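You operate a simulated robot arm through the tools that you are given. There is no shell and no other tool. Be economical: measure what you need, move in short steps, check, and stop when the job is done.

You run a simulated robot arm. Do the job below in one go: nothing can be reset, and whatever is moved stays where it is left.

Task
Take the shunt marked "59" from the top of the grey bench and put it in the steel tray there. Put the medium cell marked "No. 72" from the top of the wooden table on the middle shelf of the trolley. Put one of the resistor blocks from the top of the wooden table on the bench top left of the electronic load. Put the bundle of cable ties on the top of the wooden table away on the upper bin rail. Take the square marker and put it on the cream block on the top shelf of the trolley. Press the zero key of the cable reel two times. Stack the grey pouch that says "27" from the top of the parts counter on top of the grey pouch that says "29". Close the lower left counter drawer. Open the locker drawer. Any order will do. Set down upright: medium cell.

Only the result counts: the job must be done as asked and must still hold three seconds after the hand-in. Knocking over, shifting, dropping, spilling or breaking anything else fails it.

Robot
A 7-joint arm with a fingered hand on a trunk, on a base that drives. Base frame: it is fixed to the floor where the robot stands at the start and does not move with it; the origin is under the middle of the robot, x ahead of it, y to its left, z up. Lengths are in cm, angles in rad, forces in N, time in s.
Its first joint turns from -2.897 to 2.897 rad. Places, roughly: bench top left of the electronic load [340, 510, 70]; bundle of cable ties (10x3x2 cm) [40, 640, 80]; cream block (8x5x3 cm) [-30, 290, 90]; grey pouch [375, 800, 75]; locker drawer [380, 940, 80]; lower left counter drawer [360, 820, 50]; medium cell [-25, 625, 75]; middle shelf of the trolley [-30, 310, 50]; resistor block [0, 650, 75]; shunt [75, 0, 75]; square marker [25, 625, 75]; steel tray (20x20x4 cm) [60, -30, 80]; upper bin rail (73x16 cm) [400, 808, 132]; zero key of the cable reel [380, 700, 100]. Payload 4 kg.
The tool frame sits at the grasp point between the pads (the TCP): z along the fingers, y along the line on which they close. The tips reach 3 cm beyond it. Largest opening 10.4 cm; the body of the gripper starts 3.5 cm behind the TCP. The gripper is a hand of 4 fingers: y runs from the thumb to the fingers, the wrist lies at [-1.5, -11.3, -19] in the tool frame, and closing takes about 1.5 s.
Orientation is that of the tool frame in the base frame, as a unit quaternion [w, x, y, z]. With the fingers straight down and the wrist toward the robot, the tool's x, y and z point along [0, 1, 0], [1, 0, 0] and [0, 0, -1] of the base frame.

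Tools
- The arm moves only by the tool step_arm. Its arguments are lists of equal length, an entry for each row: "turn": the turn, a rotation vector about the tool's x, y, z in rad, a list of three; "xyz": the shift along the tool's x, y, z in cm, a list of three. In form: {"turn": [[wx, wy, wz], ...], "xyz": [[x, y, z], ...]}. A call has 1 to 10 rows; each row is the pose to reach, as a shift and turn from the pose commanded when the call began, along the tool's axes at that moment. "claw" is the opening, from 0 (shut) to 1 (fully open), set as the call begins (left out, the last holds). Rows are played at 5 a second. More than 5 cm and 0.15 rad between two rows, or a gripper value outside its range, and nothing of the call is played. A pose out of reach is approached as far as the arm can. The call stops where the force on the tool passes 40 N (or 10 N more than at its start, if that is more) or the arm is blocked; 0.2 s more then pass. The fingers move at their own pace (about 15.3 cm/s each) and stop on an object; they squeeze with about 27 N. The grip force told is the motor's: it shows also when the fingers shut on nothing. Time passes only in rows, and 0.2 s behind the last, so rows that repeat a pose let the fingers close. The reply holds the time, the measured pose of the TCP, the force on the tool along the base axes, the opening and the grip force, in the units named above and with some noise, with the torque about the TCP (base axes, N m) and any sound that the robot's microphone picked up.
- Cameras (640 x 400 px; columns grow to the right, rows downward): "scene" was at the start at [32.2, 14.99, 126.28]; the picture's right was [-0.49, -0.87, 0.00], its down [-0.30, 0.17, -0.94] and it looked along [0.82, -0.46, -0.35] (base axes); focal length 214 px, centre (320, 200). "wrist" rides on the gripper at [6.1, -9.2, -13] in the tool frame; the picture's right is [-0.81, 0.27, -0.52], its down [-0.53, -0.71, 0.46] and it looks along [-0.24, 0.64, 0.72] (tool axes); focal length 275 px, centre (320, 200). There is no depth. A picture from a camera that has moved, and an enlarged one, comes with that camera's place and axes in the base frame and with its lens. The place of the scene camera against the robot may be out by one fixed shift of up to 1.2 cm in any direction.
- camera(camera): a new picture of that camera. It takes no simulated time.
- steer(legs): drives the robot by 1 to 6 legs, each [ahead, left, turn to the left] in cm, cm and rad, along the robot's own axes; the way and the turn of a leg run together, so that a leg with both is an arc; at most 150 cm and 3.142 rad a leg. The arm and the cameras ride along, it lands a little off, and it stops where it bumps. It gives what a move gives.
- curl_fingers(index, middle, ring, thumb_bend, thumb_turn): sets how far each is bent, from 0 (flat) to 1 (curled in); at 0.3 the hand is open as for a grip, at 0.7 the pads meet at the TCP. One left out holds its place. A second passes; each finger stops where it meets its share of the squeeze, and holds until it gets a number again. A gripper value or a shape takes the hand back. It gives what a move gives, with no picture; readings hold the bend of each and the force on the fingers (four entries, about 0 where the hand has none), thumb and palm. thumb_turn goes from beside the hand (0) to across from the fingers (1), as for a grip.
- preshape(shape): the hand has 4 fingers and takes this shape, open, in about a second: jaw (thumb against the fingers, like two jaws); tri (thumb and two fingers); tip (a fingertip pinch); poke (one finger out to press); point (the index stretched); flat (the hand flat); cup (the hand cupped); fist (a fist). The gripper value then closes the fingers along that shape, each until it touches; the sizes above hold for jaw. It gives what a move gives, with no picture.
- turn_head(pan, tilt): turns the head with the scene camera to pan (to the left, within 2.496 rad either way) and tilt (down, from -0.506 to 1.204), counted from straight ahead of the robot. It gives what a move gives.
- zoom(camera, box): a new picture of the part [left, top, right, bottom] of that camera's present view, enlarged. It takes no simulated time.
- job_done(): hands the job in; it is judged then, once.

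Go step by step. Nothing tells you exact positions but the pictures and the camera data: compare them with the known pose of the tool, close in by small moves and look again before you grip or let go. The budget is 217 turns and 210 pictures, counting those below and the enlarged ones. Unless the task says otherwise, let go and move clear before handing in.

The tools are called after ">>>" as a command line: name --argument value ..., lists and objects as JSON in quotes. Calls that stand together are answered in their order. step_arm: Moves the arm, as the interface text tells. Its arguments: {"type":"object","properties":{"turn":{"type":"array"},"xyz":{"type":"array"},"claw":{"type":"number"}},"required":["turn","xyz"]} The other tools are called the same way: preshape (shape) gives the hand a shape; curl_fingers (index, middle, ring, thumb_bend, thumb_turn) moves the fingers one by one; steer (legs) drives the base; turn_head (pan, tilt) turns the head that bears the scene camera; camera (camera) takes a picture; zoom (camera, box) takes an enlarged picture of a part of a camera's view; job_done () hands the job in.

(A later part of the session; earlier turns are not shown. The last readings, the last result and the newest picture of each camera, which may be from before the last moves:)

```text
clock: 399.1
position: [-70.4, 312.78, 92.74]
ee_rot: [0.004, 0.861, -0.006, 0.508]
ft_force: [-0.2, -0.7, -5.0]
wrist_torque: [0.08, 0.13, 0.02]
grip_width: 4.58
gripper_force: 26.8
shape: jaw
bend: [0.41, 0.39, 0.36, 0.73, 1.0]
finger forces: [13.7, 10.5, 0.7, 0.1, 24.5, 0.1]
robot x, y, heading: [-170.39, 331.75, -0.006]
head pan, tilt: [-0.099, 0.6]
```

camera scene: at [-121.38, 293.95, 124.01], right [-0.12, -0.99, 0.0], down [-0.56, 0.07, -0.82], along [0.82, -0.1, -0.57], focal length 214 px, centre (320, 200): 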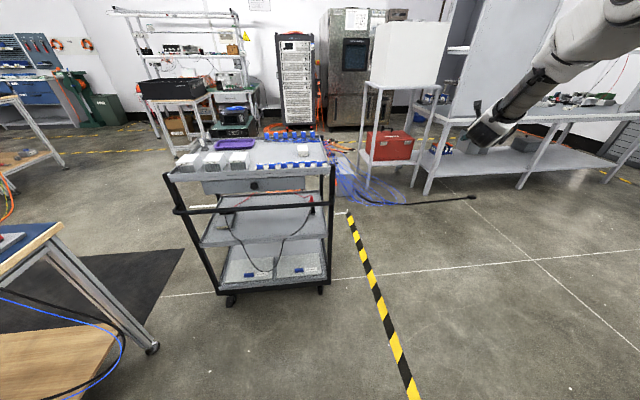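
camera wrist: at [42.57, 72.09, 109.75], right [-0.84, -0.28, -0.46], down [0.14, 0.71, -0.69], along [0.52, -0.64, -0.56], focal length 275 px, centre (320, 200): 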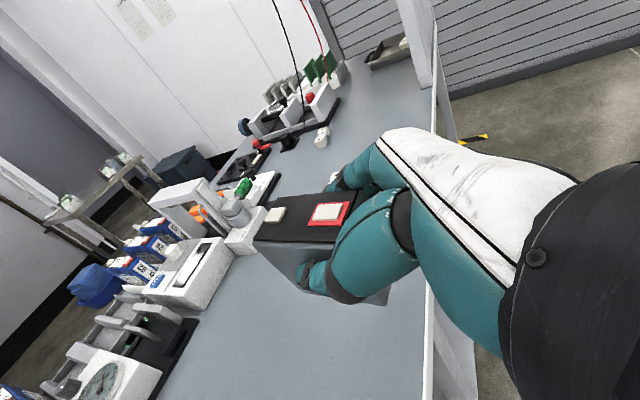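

>>> step_arm --turn '[[0, 0, 0], [0, 0, 0], [0, 0, 0], [0, 0, 0], [0, 0, 0], [0, 0, 0], [0, 0, 0], [0, 0, 0]]' --xyz '[[-4, 0, 1.9], [-8, 0, 3.8], [-12, 0, 5.6], [-16, 0, 7.5], [-20, 0, 9.4], [-24, 0, 11.3], [-28, 0, 13.2], [-31.4, 0, 14.9]]'

>>> camera --camera "scene"

```text
clock: 400.9
position: [-72.44, 313.05, 58.12]
ee_rot: [0.002, 0.861, -0.004, 0.509]
ft_force: [-1.2, 0.0, -5.4]
wrist_torque: [0.04, 0.12, 0.0]
grip_width: 4.57
gripper_force: 27.3
shape: jaw
bend: [0.41, 0.39, 0.36, 0.73, 1.0]
finger forces: [13.2, 10.6, 1.0, 0.0, 24.8, 0.1]
robot x, y, heading: [-170.45, 331.94, -0.006]
head pan, tilt: [-0.099, 0.6]
```

```text
92 pictures are left
camera scene: at [-137.46, 350.27, 124.01], right [-0.11, -0.99, 0.0], down [-0.56, 0.06, -0.82], along [0.82, -0.09, -0.57], focal length 214 px, centre (320, 200)
```

scene: 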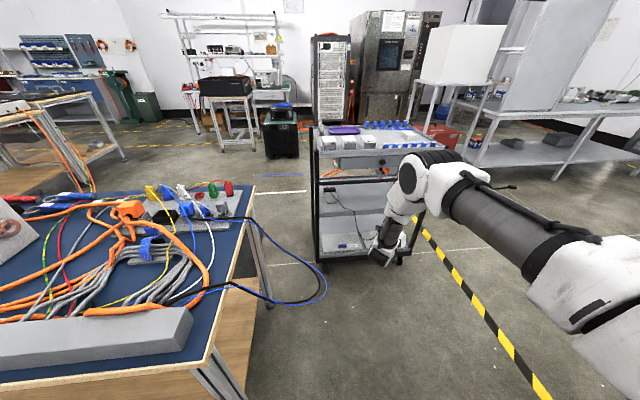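

>>> steer --legs '[[0, -10, 0.005]]'

>>> step_arm --turn '[[0, 0, 0], [0, 0, 0], [0, 0, 0]]' --xyz '[[0, -3.3, 0], [0, -6.6, 0], [0, -9, 0]]'

>>> camera --camera "wrist"

```text
clock: 402.1
position: [-72.44, 303.82, 58.09]
ee_rot: [0.001, 0.861, -0.002, 0.508]
ft_force: [-0.1, 0.2, -4.4]
wrist_torque: [0.04, 0.09, 0.0]
grip_width: 4.58
gripper_force: 26.6
shape: jaw
bend: [0.41, 0.39, 0.36, 0.73, 1.0]
finger forces: [13.3, 10.4, 1.1, 0.0, 24.7, 0.0]
robot x, y, heading: [-170.5, 322.18, 0.003]
head pan, tilt: [-0.099, 0.6]
```

```text
clock: 402.9
position: [-72.51, 312.6, 58.21]
ee_rot: [0.001, 0.861, -0.002, 0.508]
ft_force: [0.5, 0.1, -4.9]
wrist_torque: [0.05, 0.09, 0.03]
grip_width: 4.59
gripper_force: 26.9
shape: jaw
bend: [0.41, 0.39, 0.36, 0.73, 1.0]
finger forces: [13.1, 10.6, 0.9, 0.0, 24.5, 0.0]
robot x, y, heading: [-170.35, 321.96, -0.005]
head pan, tilt: [-0.099, 0.6]
```

```text
91 pictures are left
camera wrist: at [-80.92, 321.74, 69.8], right [-0.85, -0.27, -0.46], down [0.14, 0.71, -0.69], along [0.51, -0.65, -0.56], focal length 275 px, centre (320, 200)
```

wrist: 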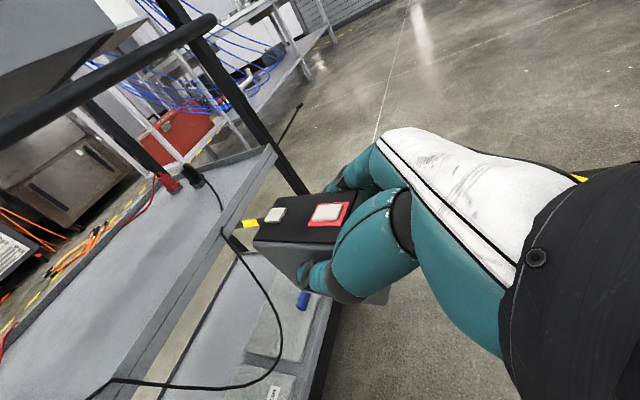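

>>> steer --legs '[[20, 0, 0.003]]'

>>> camera --camera "wrist"

>>> camera --camera "scene"

```text
clock: 404.5
position: [-51.91, 313.17, 58.15]
ee_rot: [-0.001, 0.861, 0.0, 0.509]
ft_force: [0.1, -0.3, -5.5]
wrist_torque: [0.06, 0.1, 0.03]
grip_width: 4.61
gripper_force: 26.8
shape: jaw
bend: [0.41, 0.39, 0.36, 0.73, 1.0]
finger forces: [13.1, 10.5, 1.0, 0.0, 24.6, 0.0]
robot x, y, heading: [-149.41, 322.05, 0.001]
head pan, tilt: [-0.099, 0.6]
```

```text
90 pictures are left
camera wrist: at [-60.35, 322.24, 69.81], right [-0.84, -0.28, -0.46], down [0.14, 0.71, -0.69], along [0.52, -0.64, -0.56], focal length 275 px, centre (320, 200)
```

wrist: 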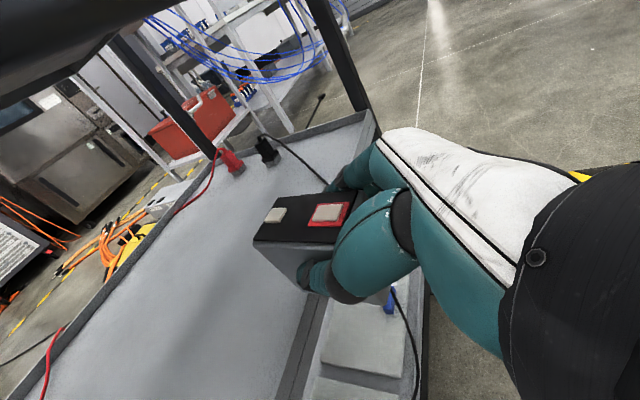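

```text
89 pictures are left
camera scene: at [-117.1, 340.91, 124.01], right [-0.1, -1.0, 0.0], down [-0.56, 0.05, -0.82], along [0.82, -0.08, -0.57], focal length 214 px, centre (320, 200)
```

scene: 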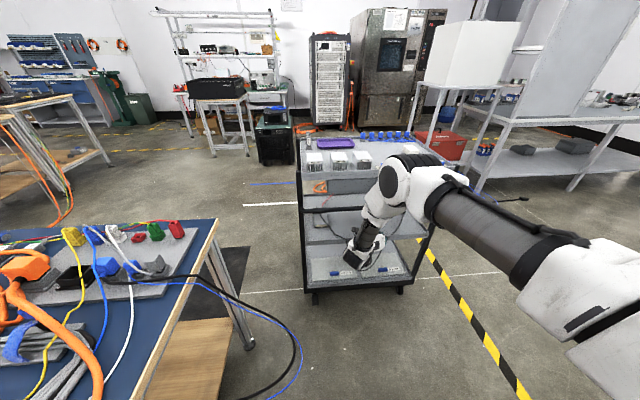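

>>> step_arm --turn '[[0.115, 0, -0.063], [0.23, 0, -0.126], [0.351, 0, -0.192]]' --xyz '[[0, 0, 0], [0, 0, 0], [0, 0, 0]]'

>>> camera --camera "scene"

```text
clock: 405.3
position: [-51.84, 313.14, 58.1]
ee_rot: [-0.103, 0.844, 0.172, 0.498]
ft_force: [0.4, 0.0, -4.8]
wrist_torque: [0.02, 0.09, 0.01]
grip_width: 4.58
gripper_force: 26.8
shape: jaw
bend: [0.41, 0.39, 0.36, 0.74, 1.0]
finger forces: [12.8, 10.5, 1.0, 0.0, 24.5, 0.0]
robot x, y, heading: [-149.54, 322.09, 0.009]
head pan, tilt: [-0.099, 0.6]
```

```text
88 pictures are left
camera scene: at [-117.11, 340.93, 124.01], right [-0.09, -1.0, 0.0], down [-0.56, 0.05, -0.82], along [0.82, -0.08, -0.57], focal length 214 px, centre (320, 200)
```

scene: 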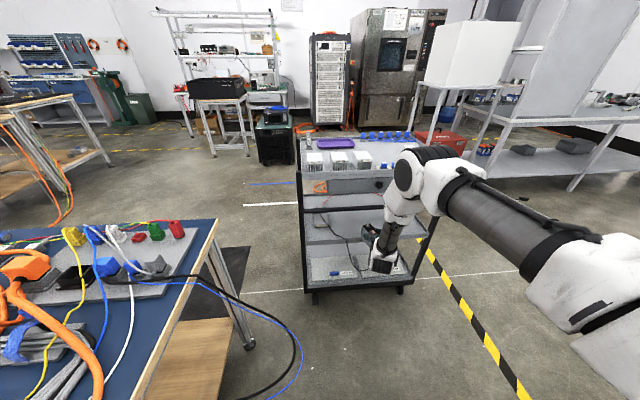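

>>> steer --legs '[[11.5, 0, 0]]'

>>> camera --camera "wrist"

>>> camera --camera "scene"

```text
clock: 406.5
position: [-40.45, 313.32, 58.12]
ee_rot: [-0.102, 0.843, 0.172, 0.499]
ft_force: [0.2, 0.0, -5.3]
wrist_torque: [0.03, 0.09, -0.03]
grip_width: 4.58
gripper_force: 27.0
shape: jaw
bend: [0.41, 0.39, 0.36, 0.74, 1.0]
finger forces: [12.9, 10.5, 1.1, 0.0, 24.6, 0.0]
robot x, y, heading: [-138.82, 321.89, 0.005]
head pan, tilt: [-0.099, 0.6]
```

```text
87 pictures are left
camera wrist: at [-51.71, 318.36, 69.84], right [-0.67, -0.58, -0.46], down [-0.15, 0.71, -0.69], along [0.73, -0.39, -0.56], focal length 275 px, centre (320, 200)
```

wrist: 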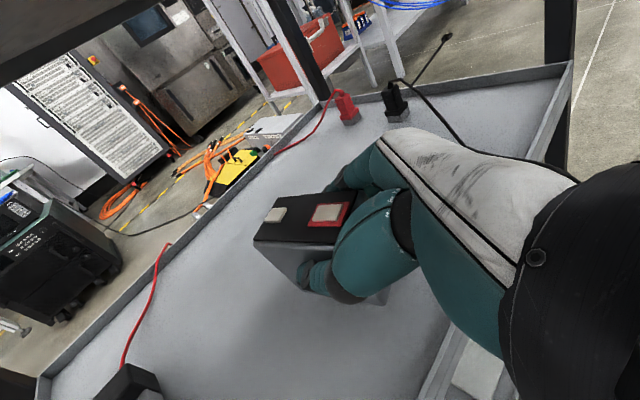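

```text
86 pictures are left
camera scene: at [-105.61, 341.0, 124.01], right [-0.09, -1.0, 0.0], down [-0.56, 0.05, -0.82], along [0.82, -0.08, -0.57], focal length 214 px, centre (320, 200)
```

scene: 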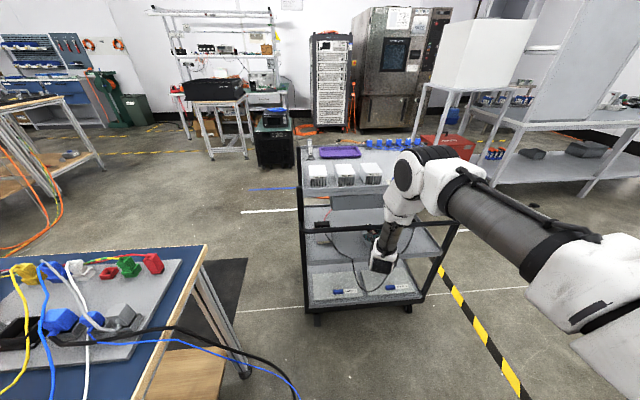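

>>> step_arm --turn '[[0, 0, 0], [0, 0, 0], [0, 0, 0], [0, 0, 0], [0, 0, 0], [0, 0, 0], [0, 0, 0], [0, 0, 0], [0, 0, 0]]' --xyz '[[-0.9, 0, 0.5], [-1.75, 0, 0.95], [-2.2, 0, 1.2], [-2.6, 0, 1.45], [-2.9, 0, 1.6], [-3.2, 0, 1.75], [-3.5, 0, 1.9], [-3.8, 0, 2.1], [-4.1, 0, 2.25]]'

```text
clock: 408.6
position: [-40.11, 313.41, 54.03]
ee_rot: [-0.102, 0.841, 0.173, 0.503]
ft_force: [-4.4, 2.6, 18.2]
wrist_torque: [-0.19, -0.45, 0.12]
grip_width: 4.84
gripper_force: 27.0
shape: jaw
bend: [0.41, 0.39, 0.36, 0.76, 0.96]
finger forces: [11.9, 11.1, 0.6, 0.1, 26.1, 0.0]
robot x, y, heading: [-138.38, 322.2, 0.006]
head pan, tilt: [-0.099, 0.6]
stopped in row 9: the force on the tool passed its limit at 41 N (the readings are from after the stop); the commanded pose is now the measured one
```

>>> step_arm --turn '[[0, 0, 0], [0, 0, 0], [0, 0, 0], [0, 0, 0], [0, 0, 0], [0, 0, 0]]' --xyz '[[0.15, 0, -0.1], [0.15, 0, -0.1], [0.15, 0, -0.1], [0.15, 0, -0.1], [0.15, 0, -0.1], [0.15, 0, -0.1]]' --claw 1.0

>>> camera --camera "wrist"

```text
clock: 410.0
position: [-40.24, 313.32, 53.93]
ee_rot: [-0.102, 0.842, 0.172, 0.5]
ft_force: [-0.4, 1.0, -1.0]
wrist_torque: [-0.03, -0.1, 0.02]
grip_width: 10.36
gripper_force: 0.1
shape: jaw
bend: [0.3, 0.3, 0.3, 0.3, 0.98]
finger forces: [0.0, 0.0, 0.6, 0.1, 0.0, 0.0]
robot x, y, heading: [-138.27, 322.16, 0.007]
head pan, tilt: [-0.099, 0.6]
```

```text
85 pictures are left
camera wrist: at [-51.63, 318.33, 65.55], right [-0.67, -0.58, -0.46], down [-0.15, 0.71, -0.69], along [0.73, -0.39, -0.56], focal length 275 px, centre (320, 200)
```

wrist: 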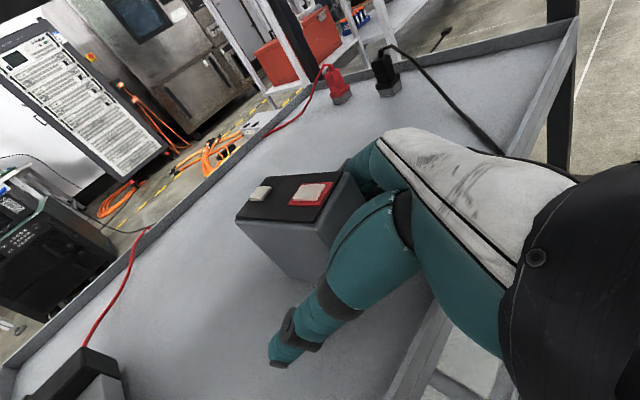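

>>> steer --legs '[[-9.2, -3.9, 0], [-28, 0, 0]]'

>>> camera --camera "wrist"

```text
clock: 412.7
position: [-77.93, 309.29, 53.88]
ee_rot: [-0.102, 0.842, 0.172, 0.5]
ft_force: [0.1, -0.6, 0.3]
wrist_torque: [0.02, -0.05, 0.05]
grip_width: 10.39
gripper_force: 0.1
shape: jaw
bend: [0.3, 0.3, 0.3, 0.3, 0.97]
finger forces: [0.1, 0.0, 0.0, 0.0, 0.0, 0.0]
robot x, y, heading: [-175.79, 318.23, 0.004]
head pan, tilt: [-0.099, 0.6]
```

```text
84 pictures are left
camera wrist: at [-89.39, 314.31, 65.55], right [-0.67, -0.58, -0.46], down [-0.15, 0.71, -0.69], along [0.73, -0.39, -0.56], focal length 275 px, centre (320, 200)
```

wrist: 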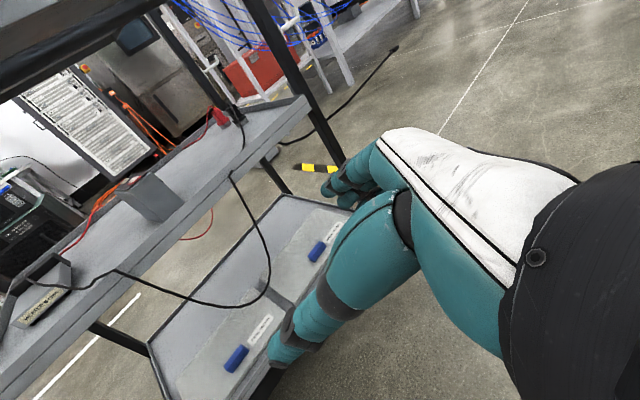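

>>> zoom --camera "wrist" --box '[60, 110, 260, 260]'

>>> zoom --camera "scene" --box '[260, 120, 460, 260]'

```text
2.67 times, centred on (160, 185) of wrist
camera zoom: at [-89.39, 314.31, 65.55], right [-0.67, -0.58, -0.46], down [-0.15, 0.71, -0.69], along [0.73, -0.39, -0.56], focal length 734 px, centre (747, 240)
```

zoom: 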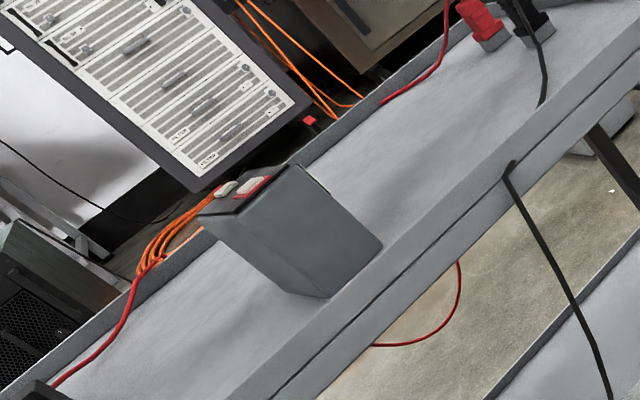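

```text
2.86 times, centred on (360, 190) of scene
camera zoom: at [-143.38, 337.03, 124.02], right [-0.09, -1.0, 0.0], down [-0.56, 0.05, -0.82], along [0.82, -0.08, -0.57], focal length 613 px, centre (206, 229)
```

zoom: 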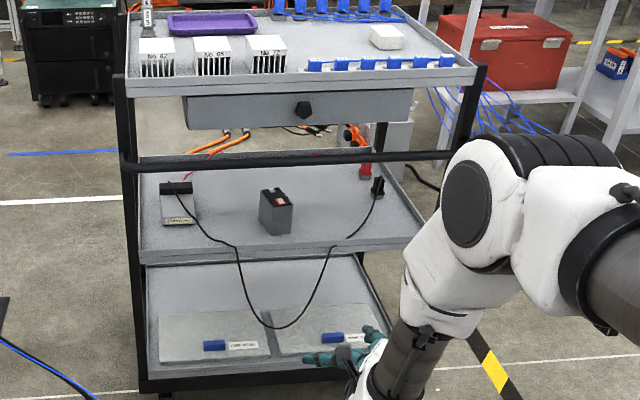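

Cell 72 stands upright on the middle shelf. Now I lift and retract the arm, then drive back to the wooden table for the marker.

>>> step_arm --turn '[[0, 0, 0], [0.057, -0.086, -0.095], [0.113, -0.171, -0.19], [0.17, -0.257, -0.286], [0.226, -0.343, -0.381], [0.283, -0.428, -0.476], [0.339, -0.514, -0.571], [0.396, -0.6, -0.667], [0.452, -0.685, -0.762], [0.509, -0.771, -0.857]]' --xyz '[[3.95, 0, -2.16], [7.9, 0, -4.3], [11.85, 0, -6.5], [15.8, 0, -8.6], [19.75, 0, -10.8], [23.7, 0, -13], [27.65, 0, -15.1], [31.6, 0, -17.3], [35.5, 0, -19.4], [39.5, 0, -21.6]]'

>>> step_arm --turn '[[0.057, -0.086, -0.095], [0.113, -0.171, -0.191], [0.113, -0.171, -0.191], [0.113, -0.171, -0.191], [0.113, -0.171, -0.191], [0.113, -0.171, -0.191]]' --xyz '[[0, 0, 0], [0, 0, 0], [0, 0, -3], [0, 0, -6], [0, 0, -9], [0, 0, -12]]'

```text
clock: 414.9
position: [-77.98, 309.51, 98.98]
ee_rot: [-0.021, 0.767, 0.633, 0.099]
ft_force: [0.1, -0.1, 0.0]
wrist_torque: [0.04, -0.01, 0.02]
grip_width: 10.38
gripper_force: 0.0
shape: jaw
bend: [0.3, 0.3, 0.3, 0.3, 0.97]
finger forces: [0.1, 0.0, 0.0, 0.1, 0.0, 0.0]
robot x, y, heading: [-176.47, 318.16, 0.004]
head pan, tilt: [-0.099, 0.6]
```

```text
clock: 416.3
position: [-79.67, 307.62, 110.68]
ee_rot: [0.0, 0.707, 0.708, 0.0]
ft_force: [0.1, 0.3, -0.4]
wrist_torque: [0.02, 0.02, -0.01]
grip_width: 10.38
gripper_force: 0.1
shape: jaw
bend: [0.3, 0.3, 0.3, 0.3, 0.97]
finger forces: [0.0, 0.1, 0.0, 0.1, 0.1, 0.1]
robot x, y, heading: [-175.94, 318.13, 0.008]
head pan, tilt: [-0.099, 0.6]
```

>>> step_arm --turn '[[0, 0, 0], [0, 0, 0], [0, 0, 0], [0, 0, 0], [0, 0, 0], [0, 0, 0], [0, 0, 0]]' --xyz '[[-0.5, -4.8, 0], [-1, -9.6, 0], [-2, -14.2, 0], [-3, -18.9, 0], [-4, -23.5, -1], [-4, -28, -2], [-4, -32, -3]]'

>>> steer --legs '[[8, 0, 0], [0, 0, -1.578], [-140, 0, 0]]'

```text
clock: 417.9
position: [-111.42, 303.81, 113.56]
ee_rot: [0.0, 0.708, 0.706, 0.0]
ft_force: [0.1, -0.4, -0.5]
wrist_torque: [-0.01, 0.01, 0.0]
grip_width: 10.38
gripper_force: 0.1
shape: jaw
bend: [0.3, 0.3, 0.3, 0.3, 0.97]
finger forces: [0.0, 0.0, 0.0, 0.0, 0.0, 0.1]
robot x, y, heading: [-176.1, 318.17, 0.007]
head pan, tilt: [-0.099, 0.6]
```

```text
clock: 429.4
position: [-184.5, 394.01, 113.53]
ee_rot: [0.0, 1.0, 0.015, 0.0]
ft_force: [-0.7, 0.1, 0.0]
wrist_torque: [-0.01, -0.02, 0.02]
grip_width: 10.42
gripper_force: 0.0
shape: jaw
bend: [0.3, 0.3, 0.3, 0.3, 0.97]
finger forces: [0.1, 0.0, 0.1, 0.0, 0.0, 0.0]
robot x, y, heading: [-172.07, 459.01, -1.536]
head pan, tilt: [-0.099, 0.6]
```

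>>> steer --legs '[[0, 0, -0.035], [-131, 0, 0], [-128, 55, 0], [0, 145, 0]]'

>>> turn_head --pan -0.1 --tilt 0.7

>>> camera --camera "scene"

```text
clock: 449.6
position: [9.52, 660.63, 113.57]
ee_rot: [0.0, 1.0, 0.016, 0.0]
ft_force: [-0.7, 0.5, 0.4]
wrist_torque: [0.03, 0.0, 0.01]
grip_width: 10.41
gripper_force: 0.1
shape: jaw
bend: [0.3, 0.3, 0.3, 0.3, 0.97]
finger forces: [0.0, 0.0, 0.1, 0.1, 0.1, 0.0]
robot x, y, heading: [21.7, 726.14, -1.529]
head pan, tilt: [-0.099, 0.6]
```

```text
clock: 450.3
position: [9.46, 660.76, 113.5]
ee_rot: [0.0, 1.0, 0.017, -0.001]
ft_force: [-0.8, 0.3, -0.4]
wrist_torque: [-0.01, 0.02, 0.01]
grip_width: 10.4
gripper_force: 0.1
shape: jaw
bend: [0.3, 0.3, 0.3, 0.3, 0.97]
finger forces: [0.0, 0.0, 0.1, 0.1, 0.1, 0.0]
robot x, y, heading: [21.63, 725.82, -1.531]
head pan, tilt: [-0.099, 0.7]
```

```text
81 pictures are left
camera scene: at [42.12, 693.87, 123.16], right [-1.0, 0.06, 0.0], down [0.04, 0.64, -0.77], along [-0.04, -0.76, -0.64], focal length 214 px, centre (320, 200)
```

scene: 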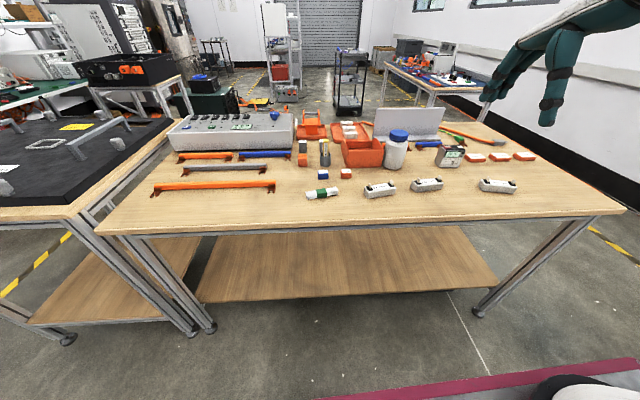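

>>> steer --legs '[[0, 0, -0.04], [14, 16, 0]]'

>>> zoom --camera "scene" --box '[280, 110, 440, 210]'

>>> camera --camera "wrist"

```text
clock: 452.3
position: [22.43, 646.56, 113.49]
ee_rot: [0.0, 1.0, -0.005, 0.0]
ft_force: [0.1, -0.4, -0.3]
wrist_torque: [0.0, -0.02, -0.01]
grip_width: 10.38
gripper_force: 0.1
shape: jaw
bend: [0.3, 0.3, 0.3, 0.3, 0.97]
finger forces: [0.0, 0.0, 0.0, 0.1, 0.0, 0.1]
robot x, y, heading: [37.49, 711.11, -1.573]
head pan, tilt: [-0.099, 0.7]
```

```text
4.00 times, centred on (360, 160) of scene
camera zoom: at [56.5, 678.32, 123.15], right [-0.99, 0.1, 0.0], down [0.07, 0.64, -0.76], along [-0.08, -0.76, -0.64], focal length 858 px, centre (160, 360)
```

zoom: 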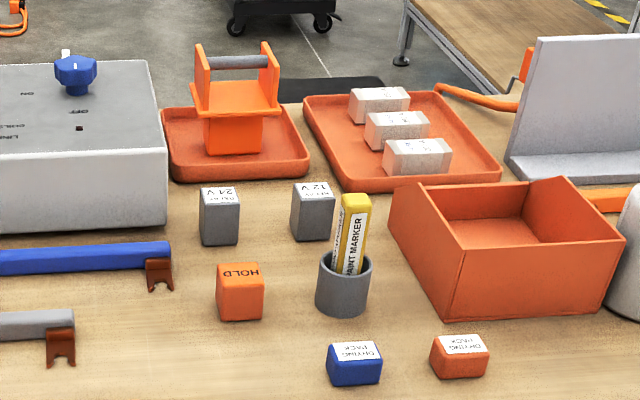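

```text
79 pictures are left
camera wrist: at [28.7, 655.66, 126.54], right [-0.81, -0.27, 0.52], down [-0.53, 0.72, -0.46], along [-0.25, -0.64, -0.72], focal length 275 px, centre (320, 200)
```

wrist: 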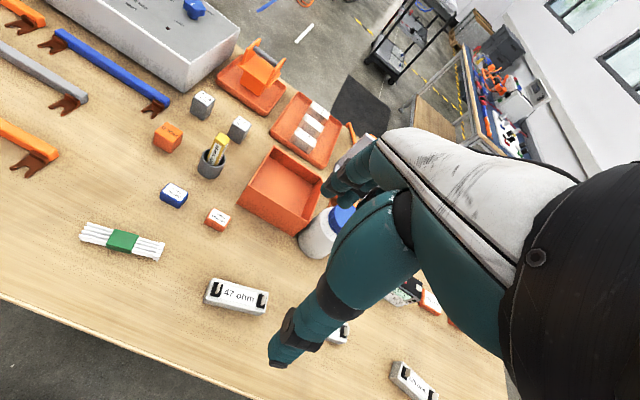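

>>> step_arm --turn '[[0, 0, 0], [0, 0, 0], [0, 0, 0], [0, 0, 0], [0, 0, 0], [0, 0, 0]]' --xyz '[[2.2, 3.1, 2], [4.4, 6.2, 4], [6.6, 9.3, 6], [8.8, 12.4, 8], [11, 15.5, 10], [13, 18.6, 12]]'

>>> zoom --camera "wrist" --box '[160, 160, 400, 360]'

```text
clock: 453.7
position: [35.09, 627.5, 101.59]
ee_rot: [0.001, 1.0, -0.004, -0.001]
ft_force: [-0.7, -0.3, 0.3]
wrist_torque: [0.01, -0.01, 0.0]
grip_width: 10.42
gripper_force: 0.1
shape: jaw
bend: [0.3, 0.3, 0.3, 0.3, 0.97]
finger forces: [0.0, 0.0, 0.1, 0.0, 0.0, 0.0]
robot x, y, heading: [37.0, 711.19, -1.571]
head pan, tilt: [-0.099, 0.7]
```

```text
2.00 times, centred on (280, 260) of wrist
camera zoom: at [41.33, 636.65, 114.47], right [-0.81, -0.27, 0.52], down [-0.53, 0.72, -0.46], along [-0.25, -0.64, -0.72], focal length 551 px, centre (400, 80)
```

zoom: 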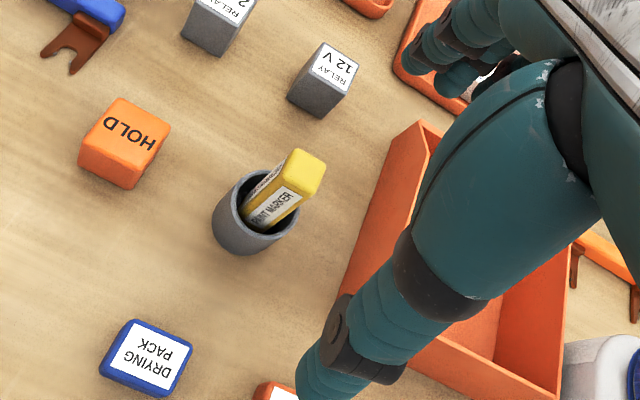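

>>> step_arm --turn '[[0, 0, -0.1], [0, 0, -0.2], [0, 0, -0.2], [0, 0, -0.2], [0, 0, -0.2]]' --xyz '[[0.8, 1.5, 2], [0.8, 3.2, 5], [0.8, 3.3, 9], [0.8, 3.3, 12], [0.8, 3.3, 13.2]]'

>>> camera --camera "wrist"

```text
clock: 454.9
position: [35.92, 624.52, 88.48]
ee_rot: [0.0, 0.995, 0.095, 0.0]
ft_force: [0.5, 0.8, 0.2]
wrist_torque: [-0.01, 0.0, 0.0]
grip_width: 10.4
gripper_force: 0.0
shape: jaw
bend: [0.3, 0.3, 0.3, 0.3, 0.97]
finger forces: [0.0, 0.0, 0.0, 0.0, 0.0, 0.0]
robot x, y, heading: [37.33, 711.18, -1.574]
head pan, tilt: [-0.099, 0.7]
```

```text
77 pictures are left
camera wrist: at [40.24, 634.71, 101.5], right [-0.74, -0.42, 0.52], down [-0.66, 0.6, -0.46], along [-0.12, -0.68, -0.72], focal length 275 px, centre (320, 200)
```

wrist: 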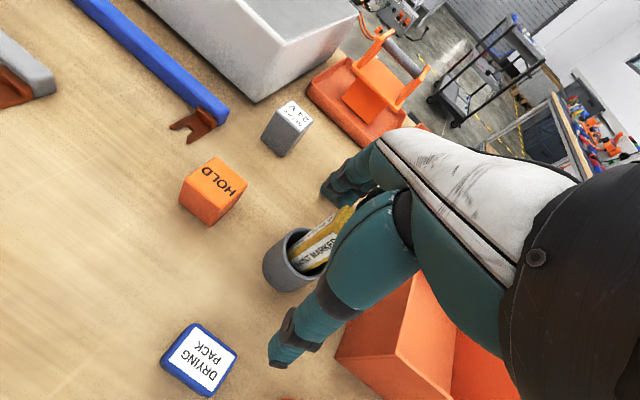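

>>> step_arm --turn '[[0, 0, 0], [0, 0, 0], [0, 0, 0], [0, 0, 0], [0, 0, 0], [0, 0, 0], [0, 0, 0], [0, 0, 0], [0, 0, 0], [0, 0, 0]]' --xyz '[[0.7, 0.7, 0], [0.7, 0.7, 0], [0.7, 0.7, 0], [0.7, 0.7, 0], [0.7, 0.7, 0], [0.7, 0.7, 0], [0.7, 0.7, 0], [0.7, 0.7, 0], [0.7, 0.7, 0], [0.7, 0.7, 0]]' --claw 0.0

>>> camera --camera "wrist"

```text
clock: 457.1
position: [36.88, 624.03, 88.46]
ee_rot: [0.0, 0.995, 0.097, 0.0]
ft_force: [0.0, -0.3, -0.3]
wrist_torque: [-0.02, -0.01, -0.01]
grip_width: 0.75
gripper_force: 27.8
shape: jaw
bend: [0.7, 0.59, 0.7, 0.76, 1.0]
finger forces: [0.7, 12.4, 3.0, 0.0, 22.2, 0.0]
robot x, y, heading: [37.09, 711.21, -1.57]
head pan, tilt: [-0.099, 0.7]
```

```text
76 pictures are left
camera wrist: at [41.11, 634.17, 101.44], right [-0.74, -0.42, 0.52], down [-0.66, 0.6, -0.46], along [-0.12, -0.68, -0.72], focal length 275 px, centre (320, 200)
```

wrist: 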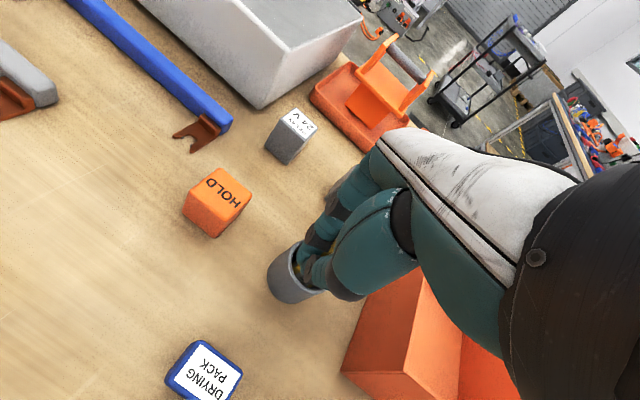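

>>> step_arm --turn '[[0, 0, 0], [0, 0, 0], [0, 0, 0], [0, 0, 0], [0, 0, 0], [0, 0, 0], [0, 0, 0]]' --xyz '[[0, 0, -1.5], [0, 0, -3], [0, 0, -5], [0, 0, -8], [0, 0, -12], [0, 0, -16], [0, 0, -20]]'

>>> camera --camera "wrist"

>>> zoom --camera "scene" --box '[240, 50, 480, 200]'

```text
clock: 458.7
position: [37.31, 623.98, 108.47]
ee_rot: [-0.001, 0.995, 0.096, 0.0]
ft_force: [0.2, -0.8, -0.5]
wrist_torque: [-0.01, -0.03, -0.04]
grip_width: 0.76
gripper_force: 27.4
shape: jaw
bend: [0.7, 0.59, 0.7, 0.76, 1.0]
finger forces: [0.7, 12.5, 2.3, 0.1, 21.8, 0.0]
robot x, y, heading: [37.26, 711.15, -1.572]
head pan, tilt: [-0.099, 0.7]
```

```text
75 pictures are left
camera wrist: at [41.46, 634.14, 121.5], right [-0.74, -0.43, 0.52], down [-0.66, 0.6, -0.45], along [-0.12, -0.68, -0.73], focal length 275 px, centre (320, 200)
```

wrist: 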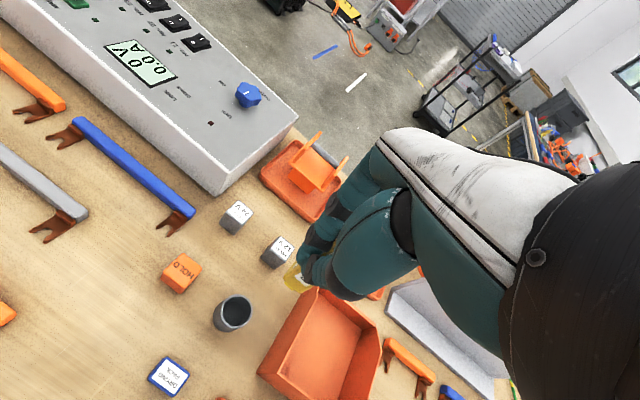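

```text
2.67 times, centred on (360, 125) of scene
camera zoom: at [56.5, 678.29, 123.15], right [-0.99, 0.1, 0.0], down [0.07, 0.64, -0.76], along [-0.08, -0.76, -0.64], focal length 572 px, centre (213, 400)
```

zoom: 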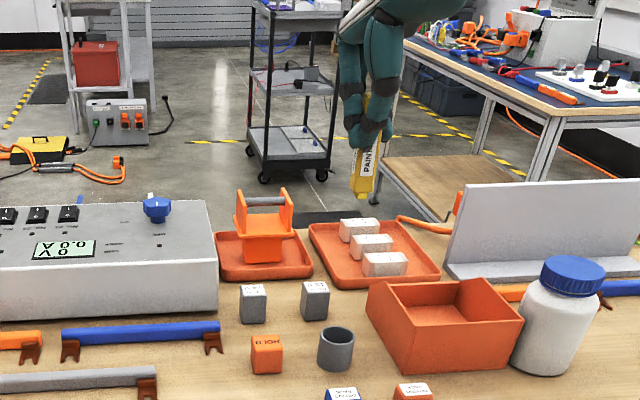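

>>> step_arm --turn '[[0, 0, 0], [0, 0, 0.05], [0, 0, 0.1], [0, 0, 0.2], [0, 0, 0.2]]' --xyz '[[0, -4.5, -1], [0, -9, -2], [0, -13.5, -3], [0, -18, -4], [0, -22, -5]]'

>>> steer --legs '[[-8, -100, 0], [0, -58, 0], [128, -46, 0]]'

```text
clock: 459.9
position: [33.04, 645.67, 113.33]
ee_rot: [-0.001, 1.0, -0.005, 0.0]
ft_force: [-0.3, -0.6, 0.4]
wrist_torque: [0.02, 0.01, 0.0]
grip_width: 0.78
gripper_force: 27.4
shape: jaw
bend: [0.7, 0.59, 0.7, 0.76, 1.0]
finger forces: [0.9, 12.5, 2.1, 0.1, 21.8, 0.0]
robot x, y, heading: [37.08, 711.14, -1.569]
head pan, tilt: [-0.099, 0.7]
```

```text
clock: 474.5
position: [-168.33, 524.24, 113.21]
ee_rot: [0.001, 1.0, 0.002, 0.0]
ft_force: [0.9, -0.6, -1.2]
wrist_torque: [0.0, 0.01, 0.02]
grip_width: 0.79
gripper_force: 27.3
shape: jaw
bend: [0.7, 0.59, 0.7, 0.76, 1.0]
finger forces: [0.8, 12.5, 2.3, 0.1, 21.9, 0.0]
robot x, y, heading: [-164.62, 589.39, -1.558]
head pan, tilt: [-0.099, 0.7]
```

>>> steer --legs '[[145, 0, -0.012], [145, 0, 0], [0, 38, 0], [150, 0, 0], [14, 55, 0], [0, 0, 3.141]]'

```text
clock: 493.8
position: [-163.82, 175.75, 113.27]
ee_rot: [0.0, 0.998, -0.07, -0.001]
ft_force: [0.6, 0.3, 0.0]
wrist_torque: [-0.01, -0.04, -0.01]
grip_width: 0.81
gripper_force: 27.2
shape: jaw
bend: [0.7, 0.59, 0.7, 0.76, 1.0]
finger forces: [0.9, 12.4, 2.2, 0.0, 22.0, 0.1]
robot x, y, heading: [-150.69, 240.19, -1.708]
head pan, tilt: [-0.099, 0.7]
stopped in leg 4: the robot was blocked; the commanded pose is now the measured one
```

>>> steer --legs '[[-12, 3, 0], [0, 15, 0.137], [0, 25, 0]]'

```text
clock: 497.4
position: [-111.5, 184.83, 113.28]
ee_rot: [0.001, 1.0, -0.009, -0.001]
ft_force: [-0.6, -0.1, -0.4]
wrist_torque: [-0.01, 0.0, 0.01]
grip_width: 0.8
gripper_force: 27.2
shape: jaw
bend: [0.7, 0.59, 0.7, 0.76, 1.0]
finger forces: [0.9, 12.5, 2.2, 0.0, 22.0, 0.1]
robot x, y, heading: [-106.28, 250.22, -1.587]
head pan, tilt: [-0.099, 0.7]
```

>>> steer --legs '[[115, 0, 0.016], [0, 42, 0], [0, 0, 3.141]]'

```text
clock: 512.8
position: [-57.47, 202.07, 113.31]
ee_rot: [0.001, 0.003, 1.0, 0.0]
ft_force: [-0.4, -0.3, 0.2]
wrist_torque: [0.0, 0.0, -0.01]
grip_width: 0.74
gripper_force: 26.8
shape: jaw
bend: [0.7, 0.59, 0.7, 0.76, 1.0]
finger forces: [1.0, 11.9, 2.2, 0.1, 21.2, 0.0]
robot x, y, heading: [-61.55, 136.62, 1.571]
head pan, tilt: [-0.099, 0.7]
```

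>>> step_arm --turn '[[-0.076, 0.076, 0.093], [-0.151, 0.151, 0.185], [-0.227, 0.227, 0.278], [-0.303, 0.303, 0.371], [-0.379, 0.379, 0.464], [-0.454, 0.454, 0.556], [-0.53, 0.53, 0.649], [-0.606, 0.606, 0.742], [-0.681, 0.681, 0.834], [-0.757, 0.757, 0.927]]' --xyz '[[-2.8, 3.75, 1], [-5.6, 7.5, 2], [-8.4, 11.2, 3], [-11.2, 15, 4.5], [-14, 18.7, 6], [-16.8, 22.5, 7.5], [-19.6, 26.2, 9], [-22.4, 30, 10.5], [-25.2, 33.7, 12], [-28, 37.5, 13]]'

>>> step_arm --turn '[[-0.076, 0.076, 0.093], [-0.151, 0.151, 0.185], [-0.227, 0.227, 0.278], [-0.303, 0.303, 0.371]]' --xyz '[[0, 0, 0], [0, 0, 0], [0, 0, 0], [0, 0, 0]]'

>>> turn_head --pan -0.2 --tilt 0.35

>>> camera --camera "scene"

>>> camera --camera "wrist"

```text
clock: 515.0
position: [-29.09, 239.27, 100.31]
ee_rot: [-0.347, 0.428, 0.758, 0.35]
ft_force: [0.0, 0.1, 0.2]
wrist_torque: [0.01, 0.01, -0.02]
grip_width: 0.78
gripper_force: 26.8
shape: jaw
bend: [0.7, 0.59, 0.7, 0.77, 1.0]
finger forces: [1.0, 12.5, 0.4, 0.1, 20.2, 0.1]
out of reach, approached as far as the arm can: row 3
robot x, y, heading: [-61.58, 136.67, 1.574]
head pan, tilt: [-0.099, 0.7]
```

```text
clock: 516.0
position: [-29.19, 239.28, 100.41]
ee_rot: [-0.445, 0.55, 0.545, 0.45]
ft_force: [0.4, 1.0, 0.0]
wrist_torque: [0.02, -0.02, 0.0]
grip_width: 0.74
gripper_force: 26.8
shape: jaw
bend: [0.7, 0.59, 0.7, 0.77, 1.0]
finger forces: [0.9, 12.5, 0.3, 0.1, 20.0, 0.0]
robot x, y, heading: [-61.63, 136.3, 1.57]
head pan, tilt: [-0.099, 0.7]
```

```text
clock: 516.8
position: [-29.13, 239.44, 100.49]
ee_rot: [-0.446, 0.549, 0.546, 0.449]
ft_force: [-0.8, 0.2, -0.1]
wrist_torque: [0.0, 0.02, -0.03]
grip_width: 0.76
gripper_force: 27.3
shape: jaw
bend: [0.7, 0.59, 0.7, 0.77, 1.0]
finger forces: [1.0, 12.6, 0.4, 0.1, 20.1, 0.1]
robot x, y, heading: [-61.55, 136.63, 1.566]
head pan, tilt: [-0.201, 0.351]
```

```text
73 pictures are left
camera scene: at [-79.74, 169.18, 126.29], right [0.98, -0.2, 0.0], down [-0.07, -0.34, -0.94], along [0.19, 0.92, -0.34], focal length 214 px, centre (320, 200)
```

scene: 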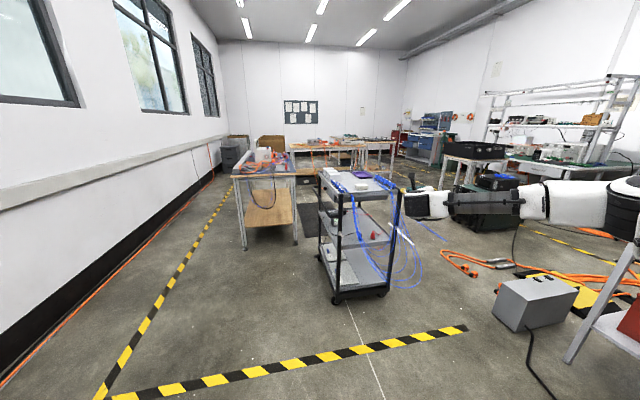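

```text
72 pictures are left
camera wrist: at [-38.42, 227.75, 108.94], right [0.27, -0.67, -0.69], down [-0.71, 0.34, -0.61], along [0.65, 0.66, -0.38], focal length 275 px, centre (320, 200)
```

wrist: 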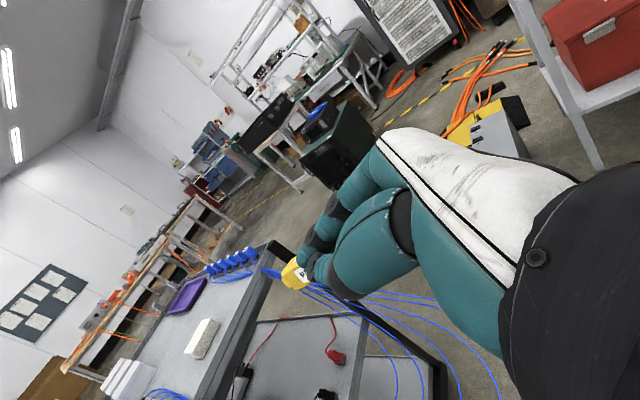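

>>> steer --legs '[[49.3, -1, 0.003]]'

>>> camera --camera "wrist"

```text
clock: 519.7
position: [-29.89, 288.82, 100.39]
ee_rot: [-0.45, 0.545, 0.549, 0.446]
ft_force: [0.9, 0.1, -0.4]
wrist_torque: [-0.02, 0.01, 0.01]
grip_width: 0.75
gripper_force: 27.1
shape: jaw
bend: [0.7, 0.59, 0.7, 0.77, 1.0]
finger forces: [0.9, 12.5, 0.4, 0.1, 20.2, 0.1]
robot x, y, heading: [-61.21, 185.29, 1.584]
head pan, tilt: [-0.201, 0.351]
```

```text
71 pictures are left
camera wrist: at [-39.05, 277.08, 108.93], right [0.28, -0.67, -0.69], down [-0.72, 0.33, -0.61], along [0.64, 0.67, -0.38], focal length 275 px, centre (320, 200)
```

wrist: 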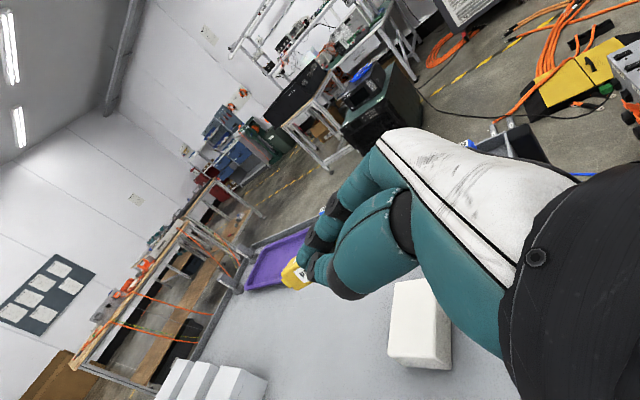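

>>> step_arm --turn '[[0, 0, 0], [0, 0, 0], [0, 0, 0], [0, 0, 0]]' --xyz '[[-2, 0.8, 0.4], [-4.5, 1.6, 0.9], [-7, 1.7, 1.3], [-9, 1.7, 1.6]]'

>>> camera --camera "wrist"

>>> turn_head --pan -0.45 --tilt 0.4

>>> zoom --camera "scene" --box '[220, 120, 420, 260]'

```text
clock: 520.7
position: [-28.14, 288.67, 91.36]
ee_rot: [-0.448, 0.545, 0.549, 0.448]
ft_force: [-0.2, -0.4, 6.5]
wrist_torque: [-0.01, -0.1, -0.01]
grip_width: 0.76
gripper_force: 26.8
shape: jaw
bend: [0.7, 0.59, 0.7, 0.77, 1.0]
finger forces: [1.0, 12.5, 6.9, 0.0, 20.4, 0.0]
robot x, y, heading: [-60.92, 185.82, 1.583]
head pan, tilt: [-0.201, 0.351]
```

```text
70 pictures are left
camera wrist: at [-37.22, 277.0, 99.9], right [0.28, -0.66, -0.69], down [-0.72, 0.34, -0.61], along [0.64, 0.67, -0.38], focal length 275 px, centre (320, 200)
```

wrist: 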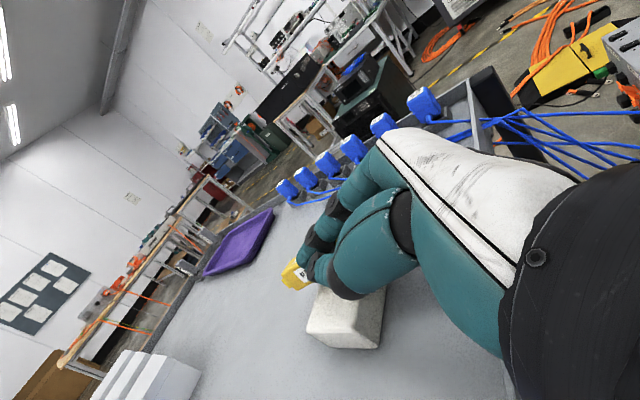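

```text
clock: 521.5
position: [-28.14, 288.79, 91.21]
ee_rot: [-0.449, 0.544, 0.551, 0.446]
ft_force: [1.6, -1.3, 8.3]
wrist_torque: [-0.02, -0.17, 0.0]
grip_width: 0.77
gripper_force: 26.8
shape: jaw
bend: [0.7, 0.59, 0.7, 0.77, 1.0]
finger forces: [1.2, 12.5, 8.4, 0.0, 20.4, 0.1]
robot x, y, heading: [-61.14, 185.34, 1.586]
head pan, tilt: [-0.45, 0.4]
```

```text
2.86 times, centred on (320, 190) of scene
camera zoom: at [-77.33, 217.13, 125.85], right [0.91, -0.42, 0.0], down [-0.16, -0.35, -0.92], along [0.39, 0.84, -0.39], focal length 613 px, centre (320, 229)
```

zoom: 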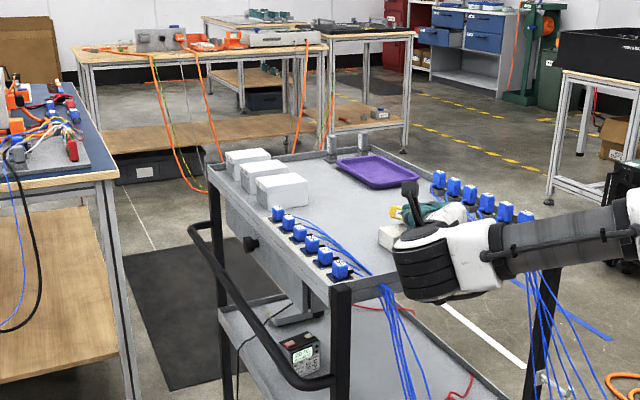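

>>> step_arm --turn '[[0, 0, 0], [0, 0, 0]]' --xyz '[[0.6, 0, -0.1], [1.2, 0, -0.2]]'

>>> curl_fingers --ring 0.0

>>> step_arm --turn '[[0, 0, 0], [0, 0, 0], [0, 0, 0], [0, 0, 0], [0, 0, 0]]' --xyz '[[-1, 0, 0.2], [-1.7, 0, 0.3], [-2.2, 0, 0.4], [-2.7, 0, 0.5], [-3.1, 0, 0.6]]'

>>> camera --camera "wrist"

```text
clock: 522.1
position: [-28.29, 288.8, 92.49]
ee_rot: [-0.449, 0.546, 0.55, 0.445]
ft_force: [-0.1, 0.0, -0.4]
wrist_torque: [-0.02, -0.01, 0.01]
grip_width: 0.76
gripper_force: 26.9
shape: jaw
bend: [0.7, 0.59, 0.7, 0.77, 1.0]
finger forces: [0.9, 12.6, 0.5, 0.0, 20.1, 0.1]
robot x, y, heading: [-60.8, 185.42, 1.582]
head pan, tilt: [-0.45, 0.4]
```

```text
clock: 523.1
position: [-28.31, 288.61, 92.46]
ee_rot: [-0.45, 0.545, 0.549, 0.446]
ft_force: [-0.3, -1.0, -0.1]
wrist_torque: [0.0, 0.02, -0.01]
grip_width: 0.0
gripper_force: 16.7
shape: fingers
bend: [0.7, 0.58, 0.0, 0.78, 1.0]
finger forces: [0.4, 12.7, 0.0, 0.1, 20.4, 0.0]
robot x, y, heading: [-61.17, 185.54, 1.581]
head pan, tilt: [-0.45, 0.4]
```

```text
clock: 524.3
position: [-28.38, 288.57, 89.77]
ee_rot: [-0.452, 0.541, 0.549, 0.449]
ft_force: [-7.8, -0.6, 37.6]
wrist_torque: [0.6, -0.42, 0.12]
grip_width: 0.01
gripper_force: 37.4
shape: fingers
bend: [0.7, 0.57, 0.0, 0.78, 1.0]
finger forces: [31.1, 15.8, 0.0, 0.1, 27.6, 0.0]
robot x, y, heading: [-60.95, 185.22, 1.583]
head pan, tilt: [-0.45, 0.4]
```

```text
68 pictures are left
camera wrist: at [-37.4, 276.75, 98.27], right [0.28, -0.66, -0.7], down [-0.71, 0.34, -0.61], along [0.64, 0.67, -0.37], focal length 275 px, centre (320, 200)
```

wrist: 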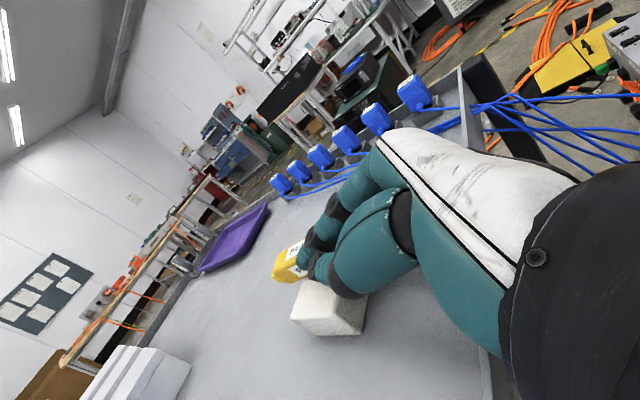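

>>> step_arm --turn '[[0, 0, 0], [0, 0, 0]]' --xyz '[[1, 0, -0.2], [2.2, 0, -0.4]]'

>>> curl_fingers --index 0.0

>>> zoom --camera "wrist" --box '[220, 180, 420, 360]'

>>> zoom --camera "scene" --box '[310, 160, 410, 240]'

```text
clock: 524.9
position: [-28.17, 288.58, 91.09]
ee_rot: [-0.448, 0.546, 0.55, 0.445]
ft_force: [0.6, 0.6, -0.5]
wrist_torque: [-0.01, -0.01, 0.01]
grip_width: 0.02
gripper_force: 16.9
shape: fingers
bend: [0.7, 0.57, 0.0, 0.78, 1.0]
finger forces: [0.8, 12.1, 0.1, 0.1, 20.6, 0.1]
robot x, y, heading: [-61.17, 185.37, 1.586]
head pan, tilt: [-0.45, 0.4]
```

```text
clock: 525.9
position: [-28.14, 288.55, 91.45]
ee_rot: [-0.45, 0.544, 0.55, 0.446]
ft_force: [0.5, 0.4, 0.1]
wrist_torque: [0.0, -0.01, 0.03]
grip_width: 0.01
gripper_force: 27.8
shape: fingers
bend: [0.7, 0.55, 0.0, 0.79, 1.0]
finger forces: [21.8, 18.4, 0.0, 0.0, 14.8, 0.0]
robot x, y, heading: [-60.76, 185.12, 1.585]
head pan, tilt: [-0.45, 0.4]
```

```text
2.22 times, centred on (320, 270) of wrist
camera zoom: at [-37.26, 276.9, 100.04], right [0.28, -0.67, -0.69], down [-0.72, 0.33, -0.61], along [0.64, 0.67, -0.38], focal length 612 px, centre (320, 44)
```

zoom: 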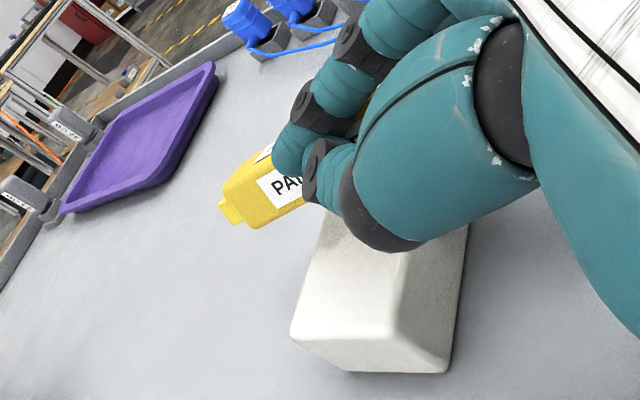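

```text
5.00 times, centred on (360, 200) of scene
camera zoom: at [-77.32, 217.16, 125.84], right [0.91, -0.42, 0.0], down [-0.16, -0.35, -0.92], along [0.39, 0.83, -0.39], focal length 1072 px, centre (120, 200)
```

zoom: 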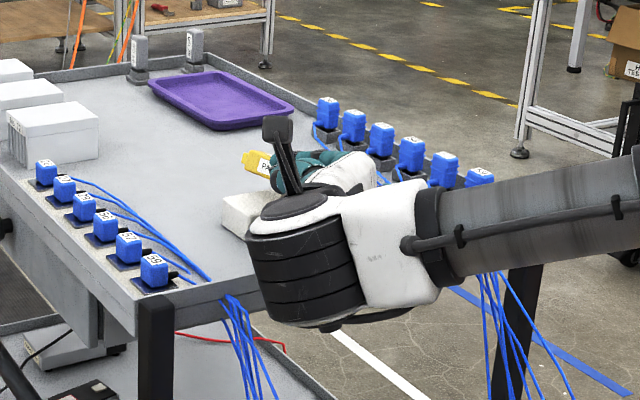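

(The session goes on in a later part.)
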